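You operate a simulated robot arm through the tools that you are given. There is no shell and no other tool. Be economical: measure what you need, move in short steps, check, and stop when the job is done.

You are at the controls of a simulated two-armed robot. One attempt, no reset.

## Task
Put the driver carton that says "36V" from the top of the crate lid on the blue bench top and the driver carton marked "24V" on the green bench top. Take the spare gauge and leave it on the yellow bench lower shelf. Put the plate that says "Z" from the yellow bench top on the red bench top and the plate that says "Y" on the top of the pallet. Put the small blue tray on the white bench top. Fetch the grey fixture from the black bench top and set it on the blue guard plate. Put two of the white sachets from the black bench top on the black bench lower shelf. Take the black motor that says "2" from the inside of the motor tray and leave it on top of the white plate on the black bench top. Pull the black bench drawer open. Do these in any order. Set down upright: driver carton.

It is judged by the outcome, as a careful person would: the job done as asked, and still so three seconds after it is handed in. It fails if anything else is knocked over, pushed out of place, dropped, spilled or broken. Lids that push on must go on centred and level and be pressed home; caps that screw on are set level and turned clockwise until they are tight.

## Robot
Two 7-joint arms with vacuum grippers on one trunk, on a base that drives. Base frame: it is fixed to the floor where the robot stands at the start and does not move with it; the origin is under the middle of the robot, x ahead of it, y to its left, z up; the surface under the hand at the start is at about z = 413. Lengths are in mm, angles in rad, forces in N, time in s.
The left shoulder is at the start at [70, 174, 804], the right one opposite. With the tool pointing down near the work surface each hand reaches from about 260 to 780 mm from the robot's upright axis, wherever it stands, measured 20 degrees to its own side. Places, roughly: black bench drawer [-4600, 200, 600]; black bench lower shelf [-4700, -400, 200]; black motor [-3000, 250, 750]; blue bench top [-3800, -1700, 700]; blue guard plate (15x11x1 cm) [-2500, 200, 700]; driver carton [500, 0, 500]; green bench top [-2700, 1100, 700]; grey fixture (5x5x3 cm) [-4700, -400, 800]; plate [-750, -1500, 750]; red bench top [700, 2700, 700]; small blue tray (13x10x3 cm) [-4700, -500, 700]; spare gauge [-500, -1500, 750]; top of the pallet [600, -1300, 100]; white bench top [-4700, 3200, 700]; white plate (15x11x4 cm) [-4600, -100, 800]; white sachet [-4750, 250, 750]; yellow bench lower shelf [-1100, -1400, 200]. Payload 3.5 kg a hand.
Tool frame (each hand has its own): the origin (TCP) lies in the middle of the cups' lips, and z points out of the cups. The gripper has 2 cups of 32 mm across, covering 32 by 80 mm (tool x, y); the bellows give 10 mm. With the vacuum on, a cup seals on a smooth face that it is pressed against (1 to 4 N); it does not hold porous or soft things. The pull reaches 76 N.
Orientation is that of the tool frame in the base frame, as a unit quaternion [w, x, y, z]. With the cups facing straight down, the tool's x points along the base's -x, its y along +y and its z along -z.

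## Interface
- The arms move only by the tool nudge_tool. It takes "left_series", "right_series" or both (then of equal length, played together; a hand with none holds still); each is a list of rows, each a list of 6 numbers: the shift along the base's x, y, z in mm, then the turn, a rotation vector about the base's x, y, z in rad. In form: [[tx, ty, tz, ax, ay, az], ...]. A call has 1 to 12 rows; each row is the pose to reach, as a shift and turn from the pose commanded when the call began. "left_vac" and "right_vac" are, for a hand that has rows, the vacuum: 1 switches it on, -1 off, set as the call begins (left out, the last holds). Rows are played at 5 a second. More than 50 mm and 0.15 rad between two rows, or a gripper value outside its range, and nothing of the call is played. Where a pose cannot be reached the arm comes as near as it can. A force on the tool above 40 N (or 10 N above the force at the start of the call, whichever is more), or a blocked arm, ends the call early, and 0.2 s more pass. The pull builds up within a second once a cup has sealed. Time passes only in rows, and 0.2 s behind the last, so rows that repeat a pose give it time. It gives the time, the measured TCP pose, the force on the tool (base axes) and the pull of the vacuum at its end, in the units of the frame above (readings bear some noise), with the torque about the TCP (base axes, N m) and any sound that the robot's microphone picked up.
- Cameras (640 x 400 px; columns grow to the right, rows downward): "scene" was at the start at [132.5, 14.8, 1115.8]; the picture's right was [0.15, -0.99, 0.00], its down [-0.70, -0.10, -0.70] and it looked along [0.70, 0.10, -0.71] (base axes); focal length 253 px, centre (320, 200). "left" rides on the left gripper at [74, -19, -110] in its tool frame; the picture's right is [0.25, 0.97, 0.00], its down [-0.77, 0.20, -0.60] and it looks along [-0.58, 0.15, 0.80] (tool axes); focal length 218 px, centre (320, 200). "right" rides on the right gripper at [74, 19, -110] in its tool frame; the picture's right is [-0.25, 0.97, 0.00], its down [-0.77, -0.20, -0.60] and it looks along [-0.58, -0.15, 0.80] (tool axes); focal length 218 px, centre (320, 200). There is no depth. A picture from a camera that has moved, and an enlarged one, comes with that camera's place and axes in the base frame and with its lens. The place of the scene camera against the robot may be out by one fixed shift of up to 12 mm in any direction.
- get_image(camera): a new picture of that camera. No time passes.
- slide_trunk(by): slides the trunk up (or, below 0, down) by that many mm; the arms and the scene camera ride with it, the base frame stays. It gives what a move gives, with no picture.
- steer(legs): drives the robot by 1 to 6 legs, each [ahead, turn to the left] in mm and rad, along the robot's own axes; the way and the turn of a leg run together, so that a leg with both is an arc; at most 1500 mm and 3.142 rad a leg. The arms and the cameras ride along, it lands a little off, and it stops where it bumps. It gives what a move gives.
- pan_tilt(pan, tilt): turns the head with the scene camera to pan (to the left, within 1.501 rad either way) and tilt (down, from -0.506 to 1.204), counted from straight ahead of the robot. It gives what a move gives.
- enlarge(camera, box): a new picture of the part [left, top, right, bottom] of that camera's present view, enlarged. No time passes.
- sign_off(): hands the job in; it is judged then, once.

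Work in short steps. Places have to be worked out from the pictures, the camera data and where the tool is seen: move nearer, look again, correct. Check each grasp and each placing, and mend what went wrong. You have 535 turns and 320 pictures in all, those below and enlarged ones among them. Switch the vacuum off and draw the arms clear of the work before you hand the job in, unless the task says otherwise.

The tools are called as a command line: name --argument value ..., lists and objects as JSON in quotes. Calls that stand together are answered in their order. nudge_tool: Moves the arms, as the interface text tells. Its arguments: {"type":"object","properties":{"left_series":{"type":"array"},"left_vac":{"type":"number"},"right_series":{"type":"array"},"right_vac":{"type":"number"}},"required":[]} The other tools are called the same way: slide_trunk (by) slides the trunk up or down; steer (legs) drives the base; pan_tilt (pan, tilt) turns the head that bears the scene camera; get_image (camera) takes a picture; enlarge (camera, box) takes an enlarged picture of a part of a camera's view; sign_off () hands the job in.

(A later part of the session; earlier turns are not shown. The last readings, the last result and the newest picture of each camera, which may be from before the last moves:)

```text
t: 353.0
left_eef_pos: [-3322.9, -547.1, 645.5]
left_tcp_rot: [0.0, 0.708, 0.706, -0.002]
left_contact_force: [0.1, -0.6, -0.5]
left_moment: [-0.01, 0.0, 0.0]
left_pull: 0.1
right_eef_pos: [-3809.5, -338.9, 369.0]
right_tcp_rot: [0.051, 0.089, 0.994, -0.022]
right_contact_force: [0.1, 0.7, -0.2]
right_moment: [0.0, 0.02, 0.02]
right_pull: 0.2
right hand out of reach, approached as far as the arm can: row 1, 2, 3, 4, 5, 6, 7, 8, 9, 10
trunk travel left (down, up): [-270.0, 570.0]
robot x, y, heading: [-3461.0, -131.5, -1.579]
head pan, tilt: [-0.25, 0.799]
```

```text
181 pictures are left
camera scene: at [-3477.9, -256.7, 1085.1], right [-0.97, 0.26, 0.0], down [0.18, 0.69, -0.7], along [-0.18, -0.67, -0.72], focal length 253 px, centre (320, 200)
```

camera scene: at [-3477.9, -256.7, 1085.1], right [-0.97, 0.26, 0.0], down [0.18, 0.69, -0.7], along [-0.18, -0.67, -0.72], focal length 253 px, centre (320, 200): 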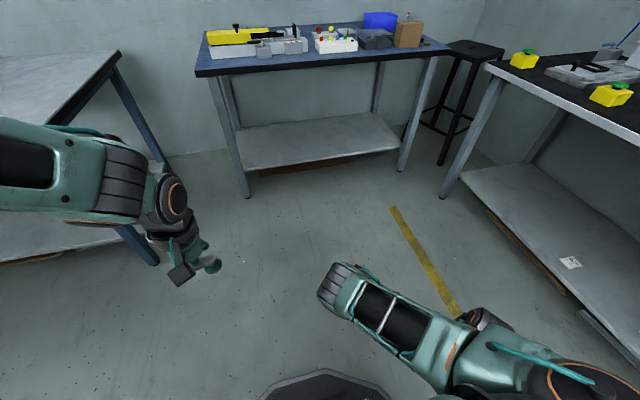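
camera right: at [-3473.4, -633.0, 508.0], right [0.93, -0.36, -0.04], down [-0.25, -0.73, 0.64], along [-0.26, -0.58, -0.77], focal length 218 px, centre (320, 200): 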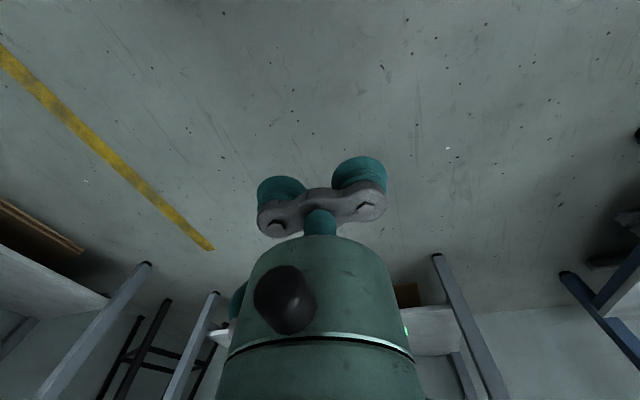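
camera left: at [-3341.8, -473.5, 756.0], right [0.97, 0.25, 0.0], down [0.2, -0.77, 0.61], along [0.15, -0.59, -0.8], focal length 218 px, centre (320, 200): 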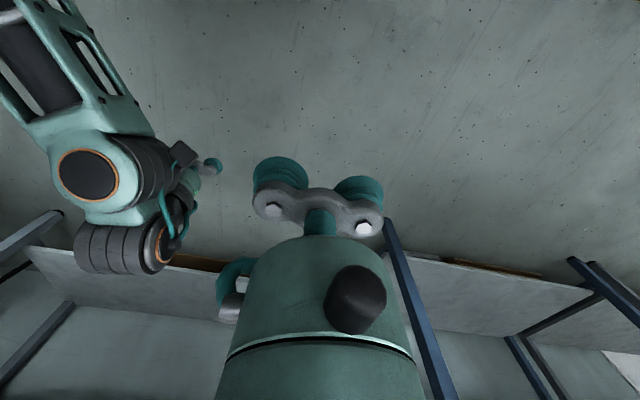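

I try one more unwinding move: target the hand up and out to the right, tool level.

nudge_tool --right_series '[[-40, 15, 0, -0.01, -0.06, 0], [-80, 30, 0, -0.02, -0.12, 0], [-120, 45, 0, -0.03, -0.18, 0], [-160, 60, 0, -0.04, -0.24, 0], [-200, 75, 0, -0.05, -0.296, 0], [-240, 90, 0, -0.05, -0.296, 0], [-280, 90, 0, -0.05, -0.296, 0], [-320, 90, 0, -0.05, -0.296, 0], [-360, 90, 0, -0.05, -0.296, 0], [-360, 90, 0, -0.05, -0.296, 0]]'

get_image --camera "scene"

```text
t: 354.0
left_eef_pos: [-3322.0, -548.9, 645.2]
left_tcp_rot: [0.002, 0.708, 0.707, -0.002]
left_contact_force: [0.2, -0.3, -0.9]
left_moment: [-0.01, 0.04, 0.03]
left_pull: 0.0
right_eef_pos: [-3961.1, -266.0, 336.7]
right_tcp_rot: [0.022, 0.111, 0.992, -0.049]
right_contact_force: [1.0, -0.8, 0.5]
right_moment: [0.0, 0.06, -0.01]
right_pull: 0.1
right hand out of reach, approached as far as the arm can: row 1, 2, 3, 4, 5
trunk travel left (down, up): [-270.0, 570.0]
robot x, y, heading: [-3457.4, -130.4, -1.579]
head pan, tilt: [-0.25, 0.799]
stopped in row 5 (right hand): the arm was blocked; the commanded pose is now the measured one
```

```text
180 pictures are left
camera scene: at [-3477.1, -257.1, 1085.2], right [-0.97, 0.26, 0.0], down [0.18, 0.69, -0.7], along [-0.18, -0.67, -0.72], focal length 253 px, centre (320, 200)
```

scene: 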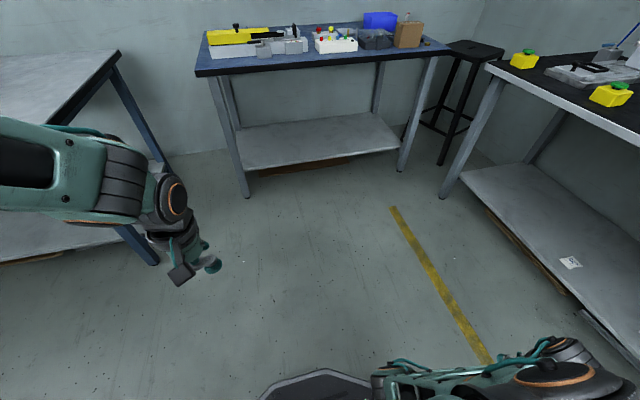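

The arm now hangs at the right side, commanded = measured. I bring it forward and up gradually from here.

nudge_tool --right_series '[[0, -25, 10, 0, 0, 0], [0, -50, 20, 0, 0, 0], [0, -80, 30, 0, 0, 0], [0, -110, 40, 0, 0, 0], [0, -140, 55, 0, 0, 0], [0, -170, 70, 0, 0, 0], [0, -200, 85, 0, 0, 0], [0, -230, 100, 0, 0, 0]]'

pan_tilt --pan -0.7 --tilt 0.9

get_image --camera "scene"

```text
t: 355.8
left_eef_pos: [-3322.3, -547.7, 644.8]
left_tcp_rot: [0.0, 0.708, 0.706, -0.002]
left_contact_force: [0.4, 0.0, 0.7]
left_moment: [-0.01, 0.02, -0.01]
left_pull: 0.1
right_eef_pos: [-3906.1, -427.5, 350.8]
right_tcp_rot: [0.023, 0.112, 0.992, -0.049]
right_contact_force: [0.2, -0.5, 0.3]
right_moment: [0.0, 0.01, -0.03]
right_pull: 0.0
right hand out of reach, approached as far as the arm can: row 1, 2, 3, 4, 5, 6, 7, 8
trunk travel left (down, up): [-270.0, 570.0]
robot x, y, heading: [-3458.7, -133.7, -1.581]
head pan, tilt: [-0.25, 0.799]
```

```text
t: 356.7
left_eef_pos: [-3322.8, -549.8, 644.8]
left_tcp_rot: [0.001, 0.708, 0.706, -0.001]
left_contact_force: [0.2, 0.1, -0.8]
left_moment: [0.01, -0.01, -0.01]
left_pull: 0.1
right_eef_pos: [-3906.0, -426.6, 350.1]
right_tcp_rot: [0.023, 0.113, 0.992, -0.049]
right_contact_force: [0.7, -0.8, -0.4]
right_moment: [-0.01, 0.02, -0.01]
right_pull: 0.2
trunk travel left (down, up): [-270.0, 570.0]
robot x, y, heading: [-3459.6, -132.7, -1.574]
head pan, tilt: [-0.7, 0.901]
```

```text
179 pictures are left
camera scene: at [-3506.4, -236.1, 1077.2], right [-0.76, 0.65, 0.0], down [0.51, 0.6, -0.62], along [-0.4, -0.47, -0.78], focal length 253 px, centre (320, 200)
```

scene: 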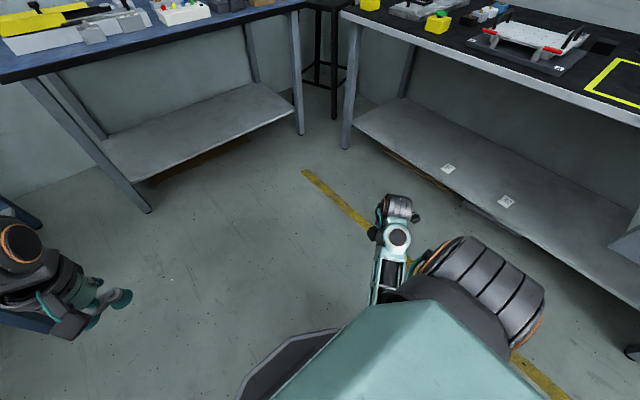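

I try one more route: undo the yaw, return to the horizontal pose, then yaw the tool inward before pitching down.

nudge_tool --right_series '[[30, 20, -8, 0, 0, -0.14], [60, 20, -16, 0, 0, -0.28], [90, 20, -25, 0, 0, -0.42], [120, 10, -35, 0, 0, -0.56], [150, 0, -45, 0, 0, -0.7], [180, -20, -50, 0, 0, -0.84], [210, -40, -50, 0, 0, -0.98], [240, -60, -50, 0, 0, -1.12], [270, -80, -50, 0, 0, -1.26], [300, -100, -50, 0, 0, -1.4]]'

pan_tilt --pan -0.25 --tilt 0.8

get_image --camera "scene"

```text
t: 357.4
left_eef_pos: [-3322.5, -549.8, 646.3]
left_tcp_rot: [0.001, 0.708, 0.706, -0.002]
left_contact_force: [0.3, 0.0, 0.1]
left_moment: [-0.01, -0.02, 0.02]
left_pull: 0.1
right_eef_pos: [-3914.6, -414.3, 366.7]
right_tcp_rot: [-0.066, 0.247, 0.963, -0.082]
right_contact_force: [0.3, 1.0, 1.2]
right_moment: [-0.04, -0.01, 0.0]
right_pull: 0.1
trunk travel left (down, up): [-270.0, 570.0]
robot x, y, heading: [-3457.1, -132.9, -1.581]
head pan, tilt: [-0.7, 0.901]
stopped in row 3 (right hand): the arm was blocked; the commanded pose is now the measured one
```

```text
t: 358.2
left_eef_pos: [-3321.7, -548.4, 644.1]
left_tcp_rot: [0.001, 0.708, 0.707, -0.002]
left_contact_force: [0.1, -0.5, 0.4]
left_moment: [-0.01, -0.04, -0.01]
left_pull: 0.0
right_eef_pos: [-3915.5, -415.2, 366.9]
right_tcp_rot: [-0.066, 0.247, 0.963, -0.081]
right_contact_force: [0.1, 0.5, -0.1]
right_moment: [0.03, 0.0, 0.01]
right_pull: 0.0
trunk travel left (down, up): [-270.0, 570.0]
robot x, y, heading: [-3461.5, -128.9, -1.578]
head pan, tilt: [-0.25, 0.799]
```

```text
178 pictures are left
camera scene: at [-3478.0, -256.7, 1085.1], right [-0.97, 0.26, 0.0], down [0.18, 0.69, -0.7], along [-0.18, -0.67, -0.72], focal length 253 px, centre (320, 200)
```

scene: 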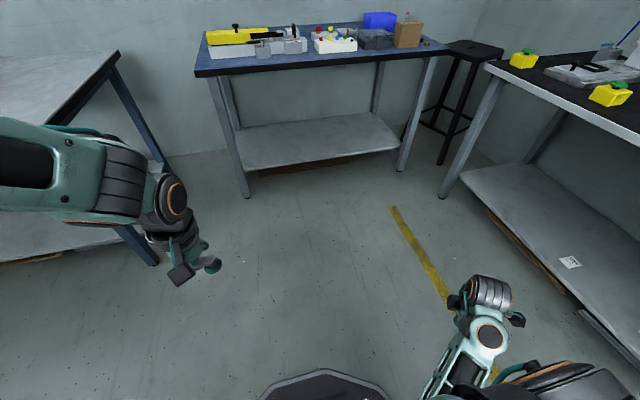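

I settle for stowing the right arm at the side and finish with the left. I tuck it slightly closer.

nudge_tool --right_series '[[10, 20, 0, 0, 0, 0.1], [20, 40, 0, 0, 0, 0.2], [30, 60, 0, 0, 0, 0.3], [40, 80, 0, 0, 0, 0.3], [50, 100, 0, 0, 0, 0.3]]'

pan_tilt --pan -0.9 --tilt 1.0

get_image --camera "scene"

```text
t: 358.9
left_eef_pos: [-3322.2, -548.4, 644.1]
left_tcp_rot: [0.0, 0.708, 0.706, -0.002]
left_contact_force: [-0.4, -0.5, -0.2]
left_moment: [0.0, 0.01, -0.01]
left_pull: 0.1
right_eef_pos: [-3958.5, -374.5, 406.3]
right_tcp_rot: [-0.138, 0.142, 0.975, -0.102]
right_contact_force: [0.4, 0.2, -0.5]
right_moment: [0.01, -0.06, -0.02]
right_pull: 0.0
trunk travel left (down, up): [-270.0, 570.0]
robot x, y, heading: [-3459.9, -131.4, -1.582]
head pan, tilt: [-0.25, 0.799]
stopped in row 3 (right hand): the arm was blocked; the commanded pose is now the measured one
```

```text
t: 359.9
left_eef_pos: [-3324.2, -548.0, 645.9]
left_tcp_rot: [0.001, 0.708, 0.706, -0.002]
left_contact_force: [-0.5, -0.6, -0.6]
left_moment: [0.02, -0.02, -0.03]
left_pull: 0.0
right_eef_pos: [-3959.7, -375.1, 406.1]
right_tcp_rot: [-0.139, 0.142, 0.975, -0.102]
right_contact_force: [0.5, 0.2, 0.1]
right_moment: [-0.01, -0.01, 0.04]
right_pull: 0.1
trunk travel left (down, up): [-270.0, 570.0]
robot x, y, heading: [-3458.3, -132.0, -1.579]
head pan, tilt: [-0.901, 1.0]
```

```text
177 pictures are left
camera scene: at [-3512.3, -221.5, 1070.0], right [-0.61, 0.79, 0.0], down [0.66, 0.52, -0.54], along [-0.43, -0.33, -0.84], focal length 253 px, centre (320, 200)
```

scene: 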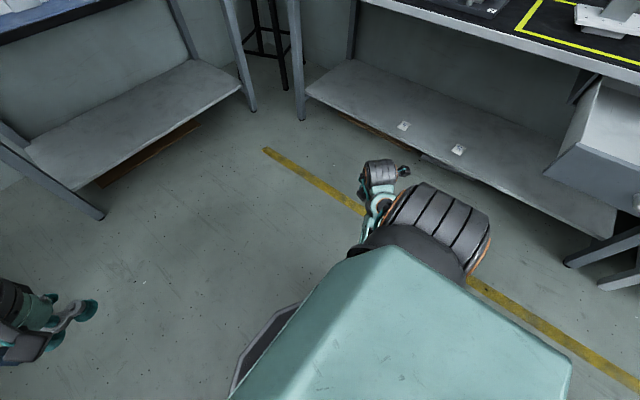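

One more attempt: lift the hand straight up at the side and see whether the elbow swings up.

nudge_tool --right_series '[[-10, 0, 30, 0, 0, 0], [-20, 0, 60, 0, 0, 0], [-30, 0, 90, 0, 0, 0], [-40, 0, 120, 0, 0, 0], [-50, 0, 150, 0, 0, 0], [-60, 0, 180, 0, 0, 0], [-70, 0, 210, 0, 0, 0], [-80, 0, 240, 0, 0, 0], [-90, 0, 270, 0, 0, 0], [-100, 0, 300, 0, 0, 0]]'

get_image --camera "scene"

```text
t: 362.1
left_eef_pos: [-3321.7, -548.0, 645.0]
left_tcp_rot: [0.0, 0.708, 0.706, -0.002]
left_contact_force: [0.3, 0.2, 0.3]
left_moment: [-0.02, 0.0, 0.02]
left_pull: 0.1
right_eef_pos: [-4016.8, -367.0, 451.9]
right_tcp_rot: [-0.138, 0.142, 0.975, -0.103]
right_contact_force: [-0.5, -0.2, 0.4]
right_moment: [0.0, -0.03, 0.0]
right_pull: 0.0
right hand out of reach, approached as far as the arm can: row 2, 3, 4, 5, 6, 7, 8, 9, 10
trunk travel left (down, up): [-270.0, 570.0]
robot x, y, heading: [-3459.1, -131.9, -1.578]
head pan, tilt: [-0.901, 1.0]
```

```text
176 pictures are left
camera scene: at [-3512.3, -221.4, 1070.0], right [-0.61, 0.79, 0.0], down [0.66, 0.52, -0.54], along [-0.43, -0.33, -0.84], focal length 253 px, centre (320, 200)
```

scene: 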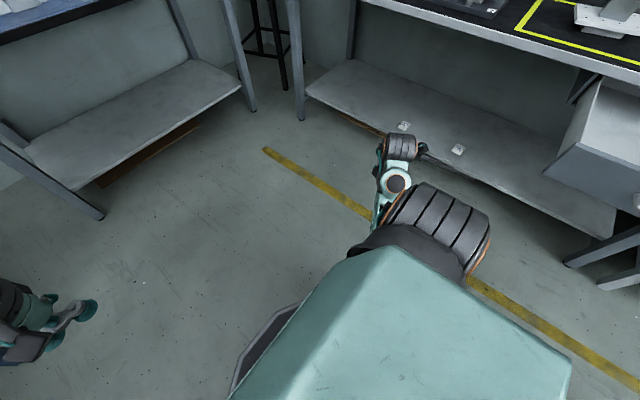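

I give up on that; I tuck the right hand back closer to the body.

nudge_tool --right_series '[[30, 5, -45, 0, 0, 0], [60, 10, -80, 0, 0, 0], [90, 15, -120, 0, 0, 0], [110, 20, -160, 0, 0, 0], [130, 25, -200, 0, 0, 0], [150, 30, -240, 0, 0, 0], [170, 30, -280, 0, 0, 0], [190, 35, -306, 0, 0, 0]]'

get_image --camera "scene"

```text
refused: row 1 steps farther than a row can; nothing moved
```

```text
175 pictures are left
camera scene: at [-3512.3, -221.4, 1070.0], right [-0.61, 0.79, 0.0], down [0.66, 0.52, -0.54], along [-0.43, -0.33, -0.84], focal length 253 px, centre (320, 200)
```

scene: 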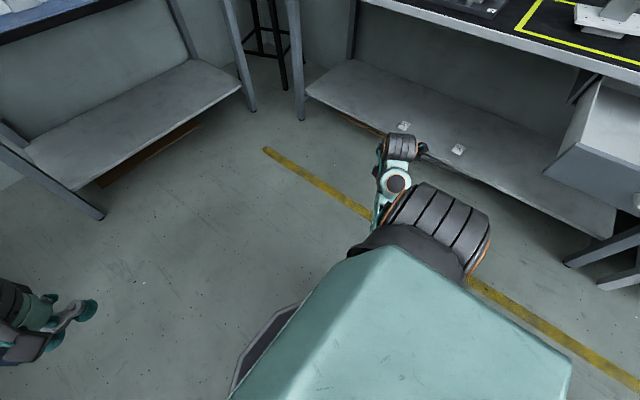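

I use a different orientation for the stow: point the hand outward along the forearm, which should relax the wrist.

nudge_tool --right_series '[[3, 0, -20, 0, 0.12, 0], [6, 0, -40, 0, 0.24, 0], [9, 0, -60, 0, 0.36, 0], [12, 0, -80, 0, 0.48, 0], [15, 0, -100, 0, 0.6, 0], [18, 0, -120, 0, 0.72, 0], [21, 0, -140, 0, 0.84, 0], [24, 0, -160, 0, 0.96, 0], [27, 0, -170, 0, 1.08, 0], [30, 0, -180, 0, 1.2, 0], [30, 0, -180, 0, 1.32, 0], [30, 0, -180, 0, 1.44, 0]]'

get_image --camera "scene"

```text
t: 363.4
left_eef_pos: [-3322.2, -549.0, 644.1]
left_tcp_rot: [0.0, 0.708, 0.706, -0.001]
left_contact_force: [0.3, 0.0, 0.7]
left_moment: [-0.04, 0.01, 0.02]
left_pull: 0.1
right_eef_pos: [-4001.0, -363.8, 400.3]
right_tcp_rot: [-0.41, 0.099, 0.896, -0.138]
right_contact_force: [-38.7, -19.4, -38.6]
right_moment: [-0.19, -2.81, 1.62]
right_pull: 0.0
right hand out of reach, approached as far as the arm can: row 3, 4, 5, 6
trunk travel left (down, up): [-270.0, 570.0]
robot x, y, heading: [-3457.6, -130.2, -1.577]
head pan, tilt: [-0.901, 1.0]
stopped in row 6 (right hand): the force on the tool passed its limit at 229 N (the readings are from after the stop); the commanded pose is now the measured one
```

```text
174 pictures are left
camera scene: at [-3512.6, -221.6, 1070.0], right [-0.61, 0.79, 0.0], down [0.66, 0.52, -0.54], along [-0.43, -0.33, -0.84], focal length 253 px, centre (320, 200)
```

scene: 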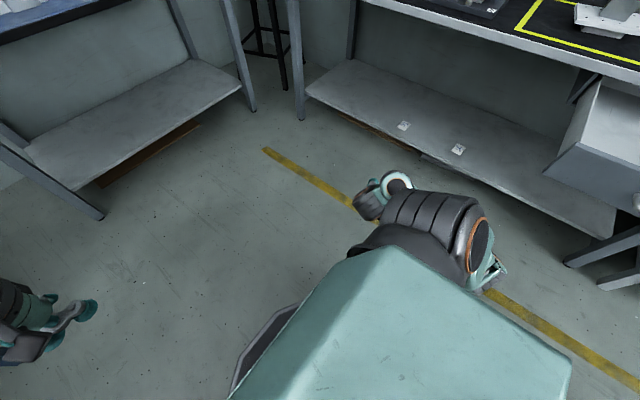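

I look at the side to see how the arm is lying now.

pan_tilt --pan -1.4 --tilt 0.9

get_image --camera "scene"

get_image --camera "right"

```text
t: 364.3
left_eef_pos: [-3322.4, -548.3, 644.0]
left_tcp_rot: [0.002, 0.708, 0.706, -0.002]
left_contact_force: [0.5, -0.2, -0.7]
left_moment: [0.01, 0.0, 0.02]
left_pull: 0.0
right_eef_pos: [-4001.2, -364.3, 400.5]
right_tcp_rot: [-0.412, 0.1, 0.895, -0.137]
right_contact_force: [-67.0, -21.4, -54.6]
right_moment: [-1.14, -5.56, 3.53]
right_pull: 0.1
trunk travel left (down, up): [-270.0, 570.0]
robot x, y, heading: [-3457.9, -132.6, -1.579]
head pan, tilt: [-1.4, 0.901]
```

```text
173 pictures are left
camera scene: at [-3531.9, -191.0, 1077.2], right [-0.16, 0.99, 0.0], down [0.77, 0.13, -0.62], along [-0.61, -0.1, -0.78], focal length 253 px, centre (320, 200)
```

scene: 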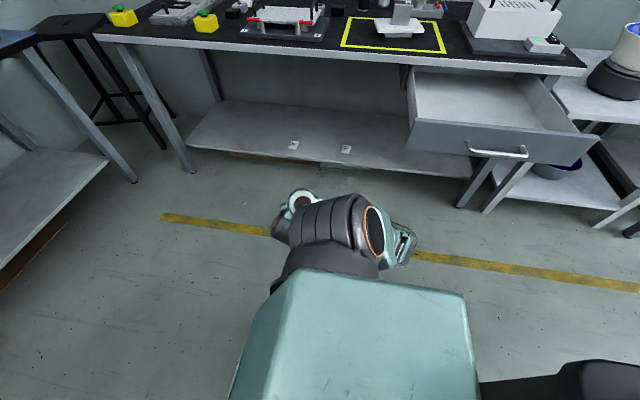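

```text
172 pictures are left
camera right: at [-3964.2, -306.0, 514.6], right [0.22, 0.84, -0.5], down [0.94, -0.31, -0.1], along [-0.24, -0.45, -0.86], focal length 218 px, centre (320, 200)
```

right: 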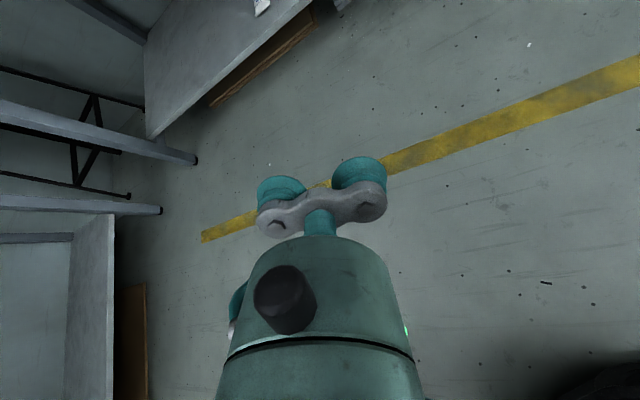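

I try the direct way: 12 rows interpolating position and orientation straight to the normal ready pose.

nudge_tool --right_series '[[33, -16, 20, -0.036, -0.072, -0.104], [66, -31, 41, -0.072, -0.144, -0.208], [98, -47, 61, -0.107, -0.216, -0.312], [131, -63, 82, -0.143, -0.288, -0.417], [164, -78, 102, -0.179, -0.36, -0.521], [196, -94, 122, -0.215, -0.431, -0.625], [229, -110, 143, -0.251, -0.503, -0.729], [262, -125, 163, -0.287, -0.575, -0.833], [295, -141, 184, -0.322, -0.647, -0.937], [327, -157, 204, -0.358, -0.719, -1.042], [360, -172, 225, -0.394, -0.791, -1.146], [393, -188, 245, -0.43, -0.863, -1.25]]'

pan_tilt --pan -0.5 --tilt 0.8

get_image --camera "scene"

```text
t: 364.6
left_eef_pos: [-3322.7, -548.3, 644.8]
left_tcp_rot: [0.001, 0.708, 0.706, -0.002]
left_contact_force: [-0.6, -0.4, 0.9]
left_moment: [-0.02, 0.0, 0.01]
left_pull: 0.1
right_eef_pos: [-4000.8, -364.1, 401.7]
right_tcp_rot: [-0.407, 0.107, 0.896, -0.141]
right_contact_force: [-16.5, -16.1, -11.1]
right_moment: [1.23, -1.49, 0.23]
right_pull: 0.2
trunk travel left (down, up): [-270.0, 570.0]
robot x, y, heading: [-3456.9, -131.9, -1.577]
head pan, tilt: [-1.4, 0.901]
stopped in row 1 (right hand): the force on the tool passed its limit at 199 N (the readings are from after the stop); the commanded pose is now the measured one
```

```text
t: 365.8
left_eef_pos: [-3322.3, -548.0, 645.4]
left_tcp_rot: [0.0, 0.708, 0.706, -0.001]
left_contact_force: [-0.4, -0.1, -0.2]
left_moment: [0.0, -0.02, -0.03]
left_pull: 0.1
right_eef_pos: [-4001.5, -364.5, 401.8]
right_tcp_rot: [-0.408, 0.107, 0.896, -0.141]
right_contact_force: [-25.3, -7.6, -24.8]
right_moment: [-0.81, -1.91, 1.48]
right_pull: 0.0
trunk travel left (down, up): [-270.0, 570.0]
robot x, y, heading: [-3457.2, -131.4, -1.577]
head pan, tilt: [-0.499, 0.799]
```

```text
171 pictures are left
camera scene: at [-3496.8, -249.2, 1085.1], right [-0.87, 0.49, 0.0], down [0.35, 0.63, -0.7], along [-0.34, -0.61, -0.72], focal length 253 px, centre (320, 200)
```

scene: 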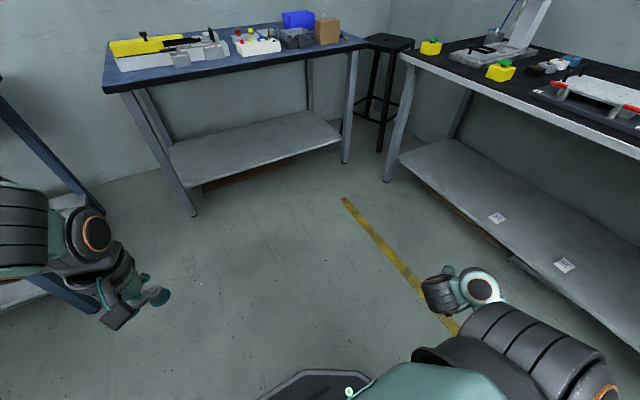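

The hand presses on its own arm; I back it off along the contact force.

nudge_tool --right_series '[[-5, -2, -5, 0, 0, 0], [-10, -4, -10, 0, 0, 0], [-15, -6, -15, 0, 0, 0], [-20, -8, -20, 0, 0, 0], [-30, -12, -30, 0, 0, 0]]'

nudge_tool --right_series '[[-8, 0, -5, 0, 0.12, 0], [-16, 0, -10, 0, 0.24, 0], [-24, 0, -10, 0, 0.36, 0], [-32, 0, -10, 0, 0.48, 0], [-40, 0, -10, 0, 0.6, 0], [-48, 0, -10, 0, 0.7, 0]]'

get_image --camera "scene"

```text
t: 367.0
left_eef_pos: [-3323.3, -548.9, 645.3]
left_tcp_rot: [0.0, 0.708, 0.706, -0.002]
left_contact_force: [-0.2, -0.2, 0.6]
left_moment: [-0.01, 0.04, 0.04]
left_pull: 0.1
right_eef_pos: [-4021.2, -381.4, 398.9]
right_tcp_rot: [-0.407, 0.108, 0.896, -0.139]
right_contact_force: [-0.9, -1.2, -0.4]
right_moment: [0.03, -0.04, 0.0]
right_pull: 0.0
right hand out of reach, approached as far as the arm can: row 2, 3, 4, 5
trunk travel left (down, up): [-270.0, 570.0]
robot x, y, heading: [-3458.6, -135.4, -1.575]
head pan, tilt: [-0.499, 0.799]
```

```text
t: 367.3
left_eef_pos: [-3323.7, -548.8, 646.1]
left_tcp_rot: [0.001, 0.708, 0.706, -0.002]
left_contact_force: [1.0, -0.4, -0.1]
left_moment: [0.01, -0.01, 0.01]
left_pull: 0.0
right_eef_pos: [-4022.4, -379.6, 410.7]
right_tcp_rot: [-0.426, 0.099, 0.888, -0.145]
right_contact_force: [-27.4, -13.5, -25.9]
right_moment: [-0.2, -1.91, 1.16]
right_pull: 0.1
right hand out of reach, approached as far as the arm can: row 1
trunk travel left (down, up): [-270.0, 570.0]
robot x, y, heading: [-3458.7, -130.5, -1.585]
head pan, tilt: [-0.499, 0.799]
stopped in row 1 (right hand): the force on the tool passed its limit at 161 N (the readings are from after the stop); the commanded pose is now the measured one
```

```text
170 pictures are left
camera scene: at [-3496.7, -249.2, 1085.1], right [-0.87, 0.49, 0.0], down [0.35, 0.63, -0.7], along [-0.34, -0.61, -0.72], focal length 253 px, centre (320, 200)
```

scene: 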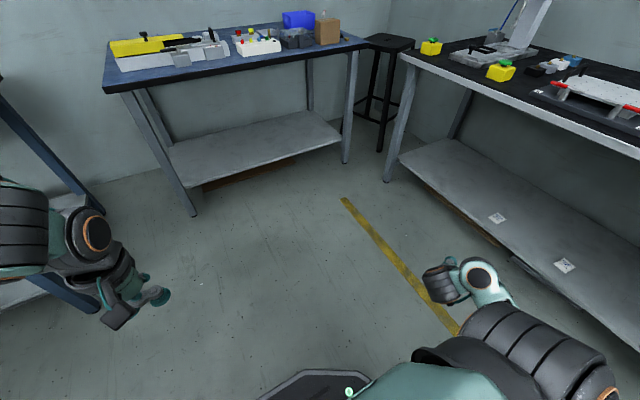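

The hand must rotate the other way to unfold. I return to the compact pose used earlier (hand near (right 350, ahead 200)).

nudge_tool --right_series '[[0, 0, -10, 0.02, -0.12, 0.01], [10, 3, -20, 0.04, -0.24, 0.02], [30, 6, -25, 0.06, -0.36, 0.03], [60, 12, -30, 0.08, -0.48, 0.04], [95, 18, -35, 0.1, -0.6, 0.05], [130, 25, -40, 0.13, -0.73, 0.06], [170, 32, -42, 0.15, -0.86, 0.07], [213, 41, -42, 0.17, -1.0, 0.075]]'

get_image --camera "scene"

```text
t: 368.6
left_eef_pos: [-3322.4, -548.0, 646.1]
left_tcp_rot: [0.001, 0.709, 0.706, -0.002]
left_contact_force: [0.3, -0.3, 0.2]
left_moment: [-0.01, 0.0, -0.01]
left_pull: 0.0
right_eef_pos: [-3984.4, -362.7, 417.2]
right_tcp_rot: [-0.211, 0.099, 0.969, -0.084]
right_contact_force: [-1.7, -0.4, -0.6]
right_moment: [-0.01, -0.03, -0.03]
right_pull: 0.0
trunk travel left (down, up): [-270.0, 570.0]
robot x, y, heading: [-3458.6, -131.2, -1.583]
head pan, tilt: [-0.499, 0.799]
stopped in row 6 (right hand): the arm was blocked; the commanded pose is now the measured one
```

```text
169 pictures are left
camera scene: at [-3496.9, -248.9, 1085.2], right [-0.87, 0.49, 0.0], down [0.35, 0.63, -0.7], along [-0.34, -0.61, -0.72], focal length 253 px, centre (320, 200)
```

scene: 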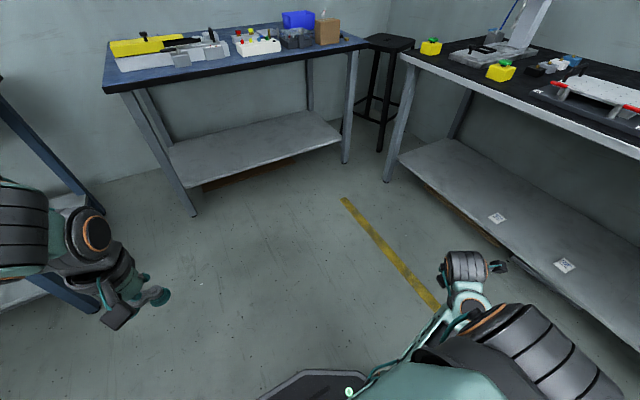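

Free again. From here I pitch the tool to point ahead (which worked before) while moving it to the front.

nudge_tool --right_series '[[10, -5, 5, -0.12, 0, 0], [20, -20, 20, -0.24, 0, 0], [45, -40, 45, -0.36, 0, 0], [70, -60, 70, -0.48, 0, 0], [95, -80, 95, -0.6, 0, 0], [120, -100, 120, -0.72, 0, 0], [145, -120, 145, -0.84, 0, 0], [170, -140, 170, -0.96, 0, 0], [195, -160, 195, -1.08, 0, 0], [220, -180, 220, -1.2, 0, 0], [245, -200, 245, -1.32, 0, 0], [270, -220, 270, -1.44, 0, 0]]'

get_image --camera "scene"

```text
t: 369.2
left_eef_pos: [-3322.6, -547.1, 644.8]
left_tcp_rot: [0.0, 0.708, 0.706, -0.002]
left_contact_force: [0.3, 0.0, 0.0]
left_moment: [0.01, 0.0, 0.0]
left_pull: 0.0
right_eef_pos: [-4022.1, -376.1, 484.3]
right_tcp_rot: [-0.274, 0.129, 0.931, -0.206]
right_contact_force: [0.2, -0.9, -0.5]
right_moment: [0.02, 0.0, 0.0]
right_pull: 0.0
right hand out of reach, approached as far as the arm can: row 3
trunk travel left (down, up): [-270.0, 570.0]
robot x, y, heading: [-3460.8, -130.7, -1.583]
head pan, tilt: [-0.499, 0.799]
stopped in row 3 (right hand): the arm was blocked; the commanded pose is now the measured one
```

```text
168 pictures are left
camera scene: at [-3496.8, -248.8, 1085.2], right [-0.87, 0.49, 0.0], down [0.35, 0.63, -0.7], along [-0.34, -0.61, -0.72], focal length 253 px, centre (320, 200)
```

scene: 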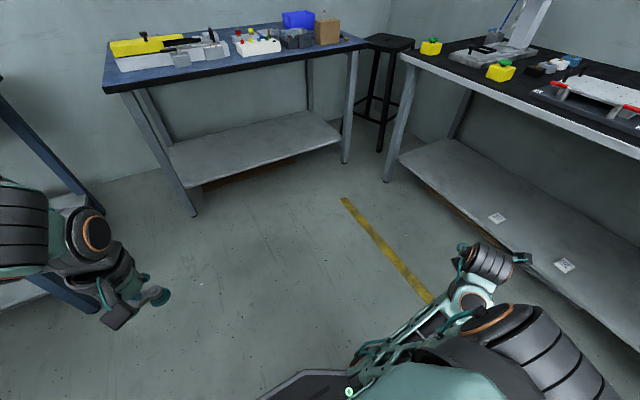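

It moved a bit; I continue pitching toward right-ahead, aligned with the forearm.

nudge_tool --right_series '[[0, -5, 8, -0.08, 0.08, 0], [0, -10, 16, -0.16, 0.16, 0], [0, -20, 24, -0.24, 0.24, 0], [0, -30, 32, -0.32, 0.32, 0], [0, -40, 40, -0.4, 0.4, 0], [0, -50, 50, -0.5, 0.48, 0], [0, -60, 60, -0.6, 0.56, 0], [0, -70, 70, -0.7, 0.64, 0], [0, -80, 80, -0.8, 0.7, 0]]'

get_image --camera "scene"

```text
t: 371.1
left_eef_pos: [-3323.0, -547.9, 645.4]
left_tcp_rot: [0.001, 0.708, 0.706, -0.002]
left_contact_force: [-0.5, 0.2, -0.9]
left_moment: [-0.04, 0.02, 0.03]
left_pull: 0.0
right_eef_pos: [-4047.3, -451.0, 604.3]
right_tcp_rot: [-0.536, 0.089, 0.633, -0.552]
right_contact_force: [-0.6, 0.2, -0.4]
right_moment: [0.04, 0.02, -0.02]
right_pull: 0.0
right hand out of reach, approached as far as the arm can: row 2, 3
trunk travel left (down, up): [-270.0, 570.0]
robot x, y, heading: [-3458.6, -130.2, -1.579]
head pan, tilt: [-0.499, 0.799]
stopped in row 9 (right hand): the arm was blocked; the commanded pose is now the measured one
```

```text
167 pictures are left
camera scene: at [-3496.6, -249.0, 1085.1], right [-0.87, 0.49, 0.0], down [0.35, 0.63, -0.7], along [-0.34, -0.61, -0.72], focal length 253 px, centre (320, 200)
```

scene: 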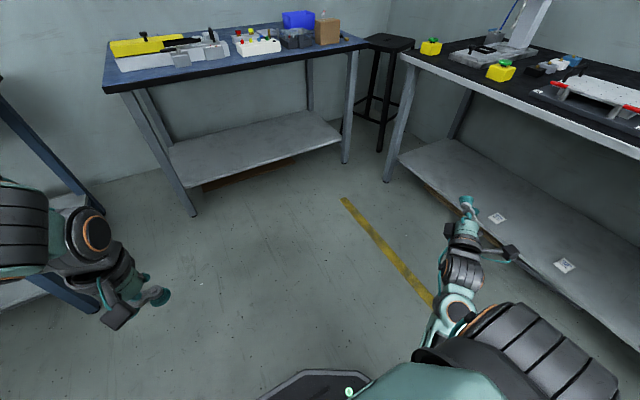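

Unfolded nicely. I stretch it further out and up to straighten the arm.

nudge_tool --right_series '[[-15, -25, 20, 0, 0, 0], [-30, -50, 40, 0, 0, 0], [-45, -75, 60, 0, 0, 0], [-60, -100, 80, 0, 0, 0], [-75, -125, 100, 0, 0, 0], [-90, -150, 120, 0, 0, 0], [-105, -175, 140, 0, 0, 0], [-120, -200, 160, 0, 0, 0], [-130, -225, 180, 0, 0, 0]]'

get_image --camera "scene"

```text
t: 373.1
left_eef_pos: [-3323.3, -548.8, 645.2]
left_tcp_rot: [0.001, 0.708, 0.706, -0.002]
left_contact_force: [-0.3, -0.4, 0.2]
left_moment: [-0.01, 0.01, 0.03]
left_pull: 0.1
right_eef_pos: [-4177.2, -675.6, 784.0]
right_tcp_rot: [-0.535, 0.089, 0.634, -0.551]
right_contact_force: [0.0, -0.6, 0.4]
right_moment: [-0.02, 0.02, -0.04]
right_pull: 0.1
trunk travel left (down, up): [-270.0, 570.0]
robot x, y, heading: [-3458.8, -131.2, -1.58]
head pan, tilt: [-0.499, 0.799]
```

```text
166 pictures are left
camera scene: at [-3496.5, -249.0, 1085.1], right [-0.87, 0.49, 0.0], down [0.35, 0.63, -0.7], along [-0.34, -0.61, -0.72], focal length 253 px, centre (320, 200)
```

scene: 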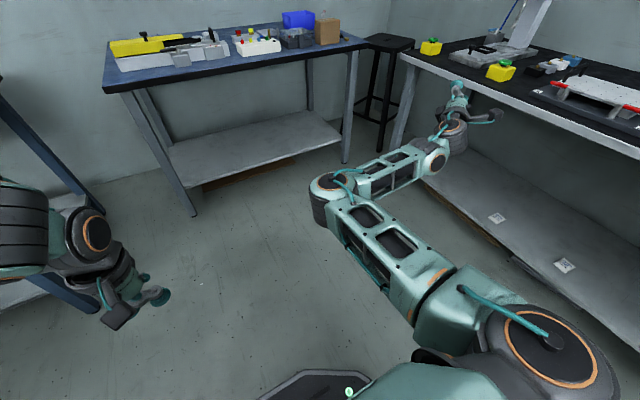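

The arm is open now. I pitch the hand down from this stretched pose.

nudge_tool --right_series '[[0, -5, 0, 0.002, -0.125, -0.063], [0, -10, 0, 0.004, -0.25, -0.126], [0, -15, 0, 0.006, -0.375, -0.189], [5, -20, -5, 0.008, -0.5, -0.252], [10, -25, -10, 0.01, -0.625, -0.315], [20, -30, -15, 0.012, -0.75, -0.378], [30, -35, -20, 0.014, -0.875, -0.441], [40, -40, -25, 0.016, -1.0, -0.504]]'

get_image --camera "scene"

```text
t: 374.9
left_eef_pos: [-3322.5, -548.6, 644.5]
left_tcp_rot: [0.001, 0.708, 0.706, -0.002]
left_contact_force: [0.8, 0.3, -0.1]
left_moment: [-0.03, 0.05, -0.01]
left_pull: 0.1
right_eef_pos: [-4138.3, -716.4, 756.9]
right_tcp_rot: [-0.284, 0.485, 0.774, -0.291]
right_contact_force: [0.2, -0.6, -0.2]
right_moment: [0.01, 0.02, 0.01]
right_pull: 0.1
trunk travel left (down, up): [-270.0, 570.0]
robot x, y, heading: [-3457.6, -130.2, -1.579]
head pan, tilt: [-0.499, 0.799]
```

```text
165 pictures are left
camera scene: at [-3496.9, -249.0, 1085.1], right [-0.87, 0.49, 0.0], down [0.35, 0.63, -0.7], along [-0.34, -0.61, -0.72], focal length 253 px, centre (320, 200)
```

scene: 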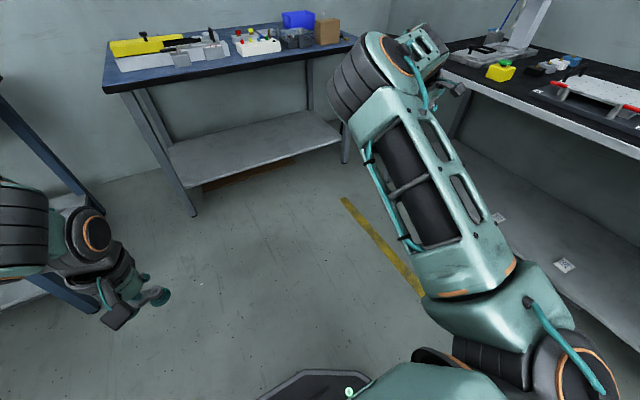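

The elbow has come up. I finish the rotation and bring the hand inward.

nudge_tool --right_series '[[15, 0, -5, 0.002, -0.106, -0.053], [30, 0, -10, 0.004, -0.212, -0.106], [45, 0, -15, 0.006, -0.318, -0.16], [60, 0, -20, 0.008, -0.425, -0.213], [80, 0, -30, 0.01, -0.53, -0.266], [100, 0, -40, 0.012, -0.637, -0.32], [120, 0, -50, 0.014, -0.744, -0.373], [140, 0, -60, 0.015, -0.85, -0.426]]'

get_image --camera "scene"

```text
t: 376.7
left_eef_pos: [-3323.7, -550.0, 644.3]
left_tcp_rot: [0.001, 0.708, 0.706, -0.001]
left_contact_force: [-0.1, -0.1, -0.7]
left_moment: [-0.01, 0.02, 0.02]
left_pull: 0.1
right_eef_pos: [-3997.7, -715.4, 697.4]
right_tcp_rot: [0.0, 0.707, 0.707, 0.004]
right_contact_force: [0.8, 0.0, -0.1]
right_moment: [-0.01, 0.01, 0.01]
right_pull: 0.0
trunk travel left (down, up): [-270.0, 570.0]
robot x, y, heading: [-3458.0, -131.4, -1.582]
head pan, tilt: [-0.499, 0.799]
```

```text
164 pictures are left
camera scene: at [-3497.0, -249.1, 1085.1], right [-0.87, 0.49, 0.0], down [0.35, 0.63, -0.7], along [-0.34, -0.61, -0.72], focal length 253 px, centre (320, 200)
```

scene: 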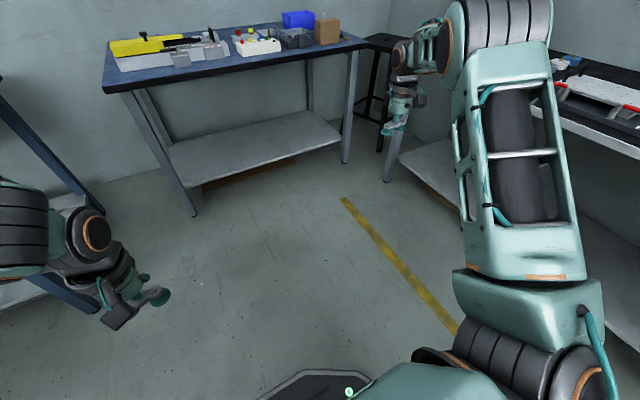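

The right arm is back to a normal elbow-up pose. I bring it to its ready position.

nudge_tool --right_series '[[38, 16, -5, 0, 0, 0], [76, 32, -10, 0, 0, 0], [114, 48, -15, 0, 0, 0], [152, 64, -20, 0, 0, 0], [190, 80, -25, 0, 0, 0], [228, 96, -30, 0, 0, 0], [266, 112, -35, 0, 0, 0], [304, 128, -40, 0, 0, 0], [342, 144, -45, 0, 0, 0], [375, 160, -50, 0, 0, 0]]'

slide_trunk --by 280

get_image --camera "scene"

```text
t: 378.9
left_eef_pos: [-3322.6, -548.3, 646.3]
left_tcp_rot: [0.002, 0.708, 0.706, -0.002]
left_contact_force: [-0.3, -0.4, -0.5]
left_moment: [-0.01, -0.02, -0.01]
left_pull: 0.0
right_eef_pos: [-3622.1, -556.0, 648.3]
right_tcp_rot: [-0.001, 0.707, 0.707, 0.003]
right_contact_force: [-0.5, 0.0, 0.9]
right_moment: [0.01, 0.0, 0.02]
right_pull: 0.0
trunk travel left (down, up): [-270.0, 570.0]
robot x, y, heading: [-3459.2, -128.0, -1.578]
head pan, tilt: [-0.499, 0.799]
```

```text
t: 381.8
left_eef_pos: [-3323.1, -548.1, 925.9]
left_tcp_rot: [0.0, 0.709, 0.706, -0.001]
left_contact_force: [0.5, 0.1, -0.1]
left_moment: [0.01, 0.01, -0.02]
left_pull: 0.1
right_eef_pos: [-3622.1, -557.1, 927.3]
right_tcp_rot: [-0.001, 0.707, 0.707, 0.003]
right_contact_force: [0.9, 0.3, 0.0]
right_moment: [0.02, -0.01, -0.01]
right_pull: 0.0
trunk travel left (down, up): [-550.0, 290.0]
robot x, y, heading: [-3455.2, -133.0, -1.584]
head pan, tilt: [-0.499, 0.799]
```

```text
163 pictures are left
camera scene: at [-3496.6, -249.2, 1365.1], right [-0.87, 0.49, 0.0], down [0.35, 0.63, -0.7], along [-0.34, -0.61, -0.72], focal length 253 px, centre (320, 200)
```

scene: 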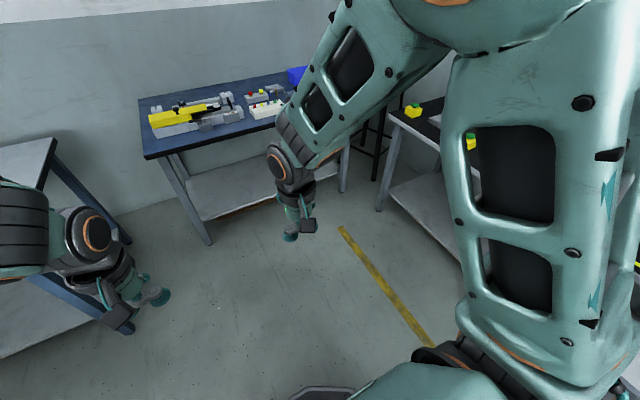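

Fully recovered. Next the grey fixture at about (-4713, -400): I drive to (-4090, -420) facing the black bench, clear of the open drawer.

steer --legs '[[0, -0.69], [378, 0], [0, -0.87], [300, 0]]'

pan_tilt --pan 0.0 --tilt 0.75

get_image --camera "scene"

```text
t: 389.9
left_eef_pos: [-4416.6, -564.7, 924.8]
left_tcp_rot: [-0.001, 1.0, 0.008, -0.002]
left_contact_force: [0.5, 0.5, -0.1]
left_moment: [0.01, 0.0, -0.02]
left_pull: 0.1
right_eef_pos: [-4430.8, -265.6, 927.0]
right_tcp_rot: [0.001, 1.0, 0.009, 0.003]
right_contact_force: [0.1, 0.5, 0.4]
right_moment: [0.0, -0.03, 0.0]
right_pull: 0.1
trunk travel left (down, up): [-550.0, 290.0]
robot x, y, heading: [-4003.2, -420.4, -3.132]
head pan, tilt: [-0.499, 0.799]
```

```text
t: 390.8
left_eef_pos: [-4414.9, -564.1, 924.7]
left_tcp_rot: [-0.001, 1.0, 0.008, -0.002]
left_contact_force: [0.3, -0.2, 0.2]
left_moment: [0.01, 0.03, 0.02]
left_pull: 0.0
right_eef_pos: [-4429.3, -266.0, 927.9]
right_tcp_rot: [0.002, 1.0, 0.01, 0.002]
right_contact_force: [0.3, 0.0, 0.1]
right_moment: [0.02, 0.01, 0.01]
right_pull: 0.1
trunk travel left (down, up): [-550.0, 290.0]
robot x, y, heading: [-3998.8, -420.9, -3.134]
head pan, tilt: [0.0, 0.75]
```

```text
162 pictures are left
camera scene: at [-4132.4, -419.0, 1369.1], right [-0.01, 1.0, 0.0], down [0.68, 0.01, -0.73], along [-0.73, -0.01, -0.68], focal length 253 px, centre (320, 200)
```

scene: 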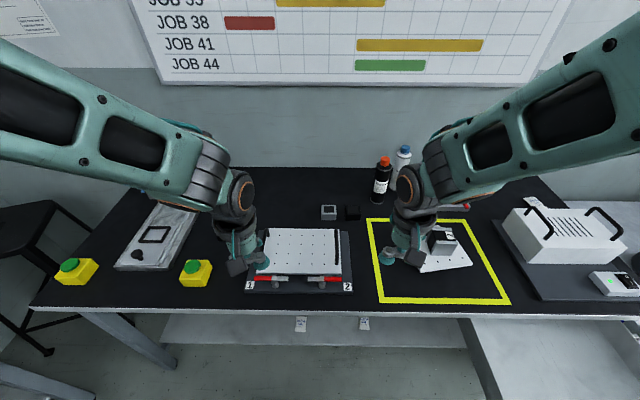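

The grey fixture is visible beside the black one. I move 85 mm forward and bring the left hand over it.

steer --legs '[[85, 0]]'

nudge_tool --left_series '[[-30, 22, 0, 0, 0, 0], [-60, 44, 0, 0, 0, 0], [-90, 66, 0, 0, 0, 0], [-120, 88, 0, 0, 0, 0], [-150, 105, -10, 0, 0, 0], [-170, 115, -20, 0, 0, 0]]'

get_image --camera "left"

```text
t: 391.9
left_eef_pos: [-4503.8, -566.1, 925.2]
left_tcp_rot: [-0.001, 1.0, 0.008, -0.002]
left_contact_force: [-0.5, -0.4, -0.1]
left_moment: [0.01, -0.04, -0.05]
left_pull: 0.0
right_eef_pos: [-4515.7, -266.5, 927.4]
right_tcp_rot: [0.002, 1.0, 0.01, 0.003]
right_contact_force: [-0.3, -0.2, 0.1]
right_moment: [0.0, -0.04, 0.0]
right_pull: 0.0
trunk travel left (down, up): [-550.0, 290.0]
robot x, y, heading: [-4086.3, -420.4, -3.135]
head pan, tilt: [0.0, 0.75]
```

```text
t: 393.3
left_eef_pos: [-4673.5, -448.2, 904.6]
left_tcp_rot: [-0.001, 1.0, 0.009, -0.001]
left_contact_force: [0.3, 0.9, 0.5]
left_moment: [0.01, 0.0, 0.0]
left_pull: 0.0
right_eef_pos: [-4515.5, -264.7, 925.4]
right_tcp_rot: [0.002, 1.0, 0.01, 0.003]
right_contact_force: [-0.9, -0.2, -0.4]
right_moment: [0.01, 0.03, -0.05]
right_pull: 0.1
trunk travel left (down, up): [-550.0, 290.0]
robot x, y, heading: [-4084.6, -419.7, -3.134]
head pan, tilt: [0.0, 0.75]
```

```text
161 pictures are left
camera left: at [-4599.5, -428.1, 1015.9], right [0.27, -0.96, 0.0], down [-0.77, -0.21, 0.61], along [-0.58, -0.16, -0.8], focal length 218 px, centre (320, 200)
```

left: 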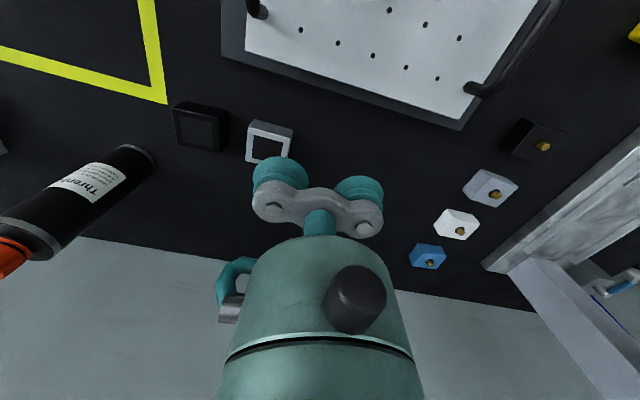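

I enlarge to see the fixture's top.

enlarge --camera "left" --box '[210, 90, 340, 180]'

enlarge --camera "scene" --box '[270, 170, 390, 240]'

```text
4.44 times, centred on (275, 135) of left
camera zoom: at [-4599.5, -428.1, 1015.9], right [0.27, -0.96, 0.0], down [-0.77, -0.21, 0.61], along [-0.58, -0.16, -0.8], focal length 970 px, centre (520, 489)
```

zoom: 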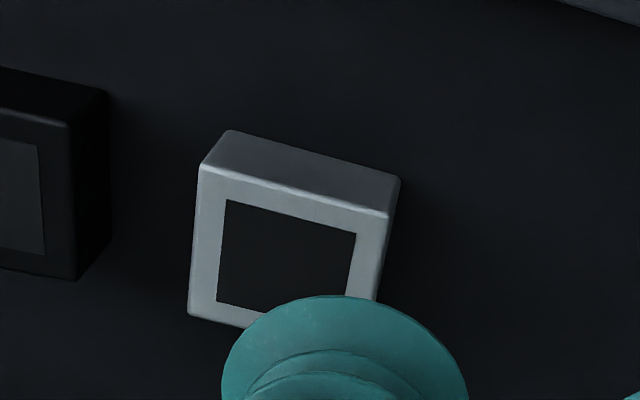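

```text
5.33 times, centred on (330, 205) of scene
camera zoom: at [-4218.8, -419.4, 1369.1], right [-0.01, 1.0, 0.0], down [0.68, 0.01, -0.73], along [-0.73, -0.01, -0.68], focal length 1347 px, centre (267, 173)
```

zoom: 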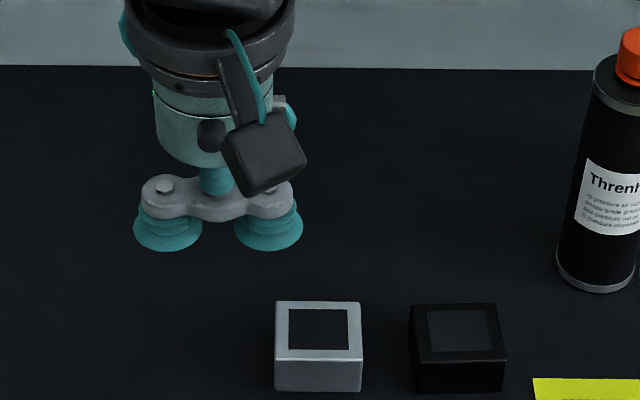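

The fixture's top is flat; centre ≈ (-4721, -397). I use one cup with the other hanging to the south (TCP y≈-421).

nudge_tool --left_series '[[-25, 14, -20, 0, 0, 0], [-48, 27, -50, 0, 0, 0], [-48, 27, -85, 0, 0, 0], [-48, 27, -110, 0, 0, 0]]'

get_image --camera "left"

enlarge --camera "scene" --box '[270, 170, 390, 240]'

```text
t: 394.3
left_eef_pos: [-4719.8, -423.0, 795.4]
left_tcp_rot: [-0.001, 1.0, 0.007, -0.002]
left_contact_force: [-0.5, 0.4, 0.1]
left_moment: [0.0, -0.03, 0.01]
left_pull: 0.1
right_eef_pos: [-4515.6, -265.9, 926.0]
right_tcp_rot: [0.002, 1.0, 0.01, 0.004]
right_contact_force: [0.3, 0.3, -0.4]
right_moment: [-0.01, -0.03, 0.02]
right_pull: 0.2
trunk travel left (down, up): [-550.0, 290.0]
robot x, y, heading: [-4088.0, -422.3, -3.13]
head pan, tilt: [0.0, 0.75]
```

```text
158 pictures are left
camera left: at [-4647.1, -401.8, 906.3], right [0.27, -0.96, 0.0], down [-0.77, -0.21, 0.61], along [-0.59, -0.16, -0.79], focal length 218 px, centre (320, 200)
```

left: 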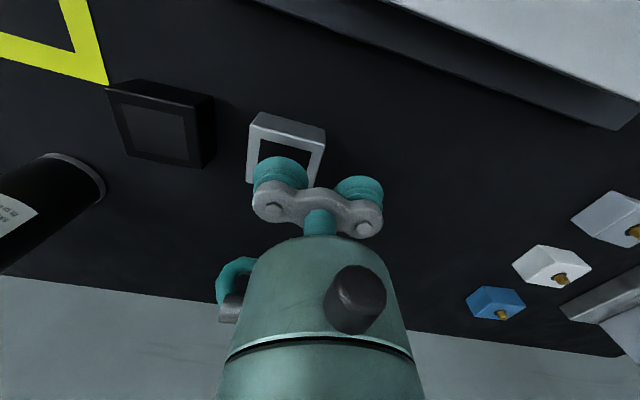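

```text
5.33 times, centred on (330, 205) of scene
camera zoom: at [-4219.0, -419.5, 1369.1], right [-0.01, 1.0, 0.0], down [0.68, 0.01, -0.73], along [-0.73, -0.01, -0.68], focal length 1347 px, centre (267, 173)
```

zoom: 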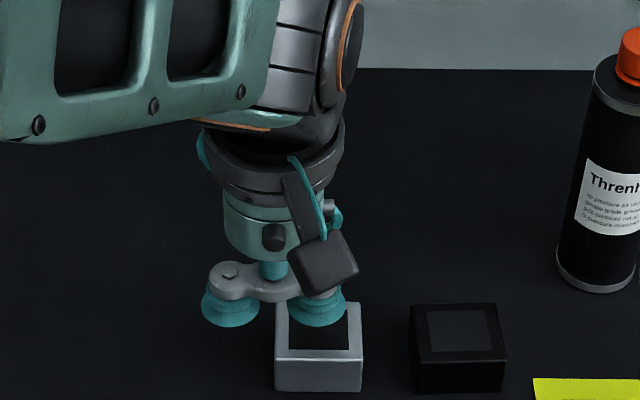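

Nearly aligned; small correction (-6, +3) and descend with vacuum.

nudge_tool --left_series '[[-6, 3, -10, 0, 0, 0], [-6, 3, -18, 0, 0, 0], [-6, 3, -23, 0, 0, 0], [-6, 3, -27, 0, 0, 0], [-6, 3, -31, 0, 0, 0], [-6, 3, -31, 0, 0, 0], [-6, 3, -31, 0, 0, 0]]' --left_vac 1

```text
t: 395.9
left_eef_pos: [-4726.3, -419.1, 766.9]
left_tcp_rot: [0.0, 1.0, 0.008, -0.004]
left_contact_force: [-9.8, -1.3, 27.4]
left_moment: [1.26, -0.2, 0.19]
left_pull: 38.3
right_eef_pos: [-4513.8, -266.2, 929.0]
right_tcp_rot: [0.002, 1.0, 0.01, 0.002]
right_contact_force: [-0.4, 0.0, 0.2]
right_moment: [-0.03, -0.01, 0.02]
right_pull: 0.0
trunk travel left (down, up): [-550.0, 290.0]
robot x, y, heading: [-4086.2, -424.1, -3.131]
head pan, tilt: [0.0, 0.75]
```

Sealed. I lift and draw in.

nudge_tool --left_series '[[0, 0, 10, 0, 0, 0], [0, 0, 45, 0, 0, 0], [0, 0, 90, 0, 0, 0], [0, 0, 135, 0, 0, 0], [0, 0, 165, 0, 0, 0], [40, -20, 165, 0, 0, 0], [80, -40, 165, 0, 0, 0], [120, -60, 165, 0, 0, 0], [160, -80, 165, 0, 0, 0], [200, -100, 165, 0, 0, 0], [240, -120, 165, 0, 0, 0]]'

get_image --camera "left"

```text
t: 398.3
left_eef_pos: [-4482.1, -541.8, 929.0]
left_tcp_rot: [0.0, 1.0, 0.007, -0.003]
left_contact_force: [0.2, 0.4, -1.6]
left_moment: [0.88, 0.04, -0.01]
left_pull: 38.3
right_eef_pos: [-4513.4, -268.3, 928.7]
right_tcp_rot: [0.0, 1.0, 0.009, 0.001]
right_contact_force: [-0.2, -0.3, -0.6]
right_moment: [-0.01, 0.0, 0.0]
right_pull: 0.0
trunk travel left (down, up): [-550.0, 290.0]
robot x, y, heading: [-4083.5, -422.2, -3.133]
head pan, tilt: [0.0, 0.75]
```

```text
156 pictures are left
camera left: at [-4409.5, -520.6, 1040.4], right [0.27, -0.96, 0.0], down [-0.76, -0.21, 0.61], along [-0.59, -0.16, -0.79], focal length 218 px, centre (320, 200)
```

left: 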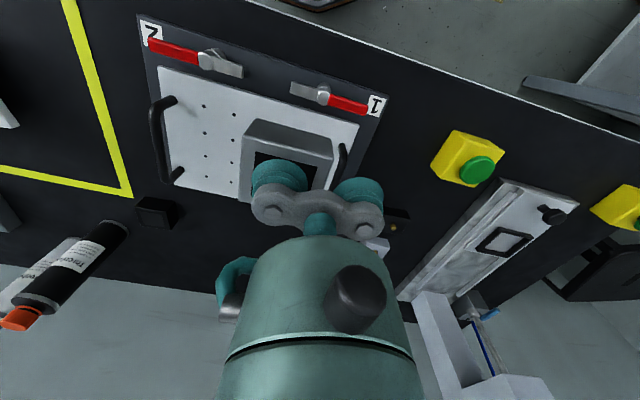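

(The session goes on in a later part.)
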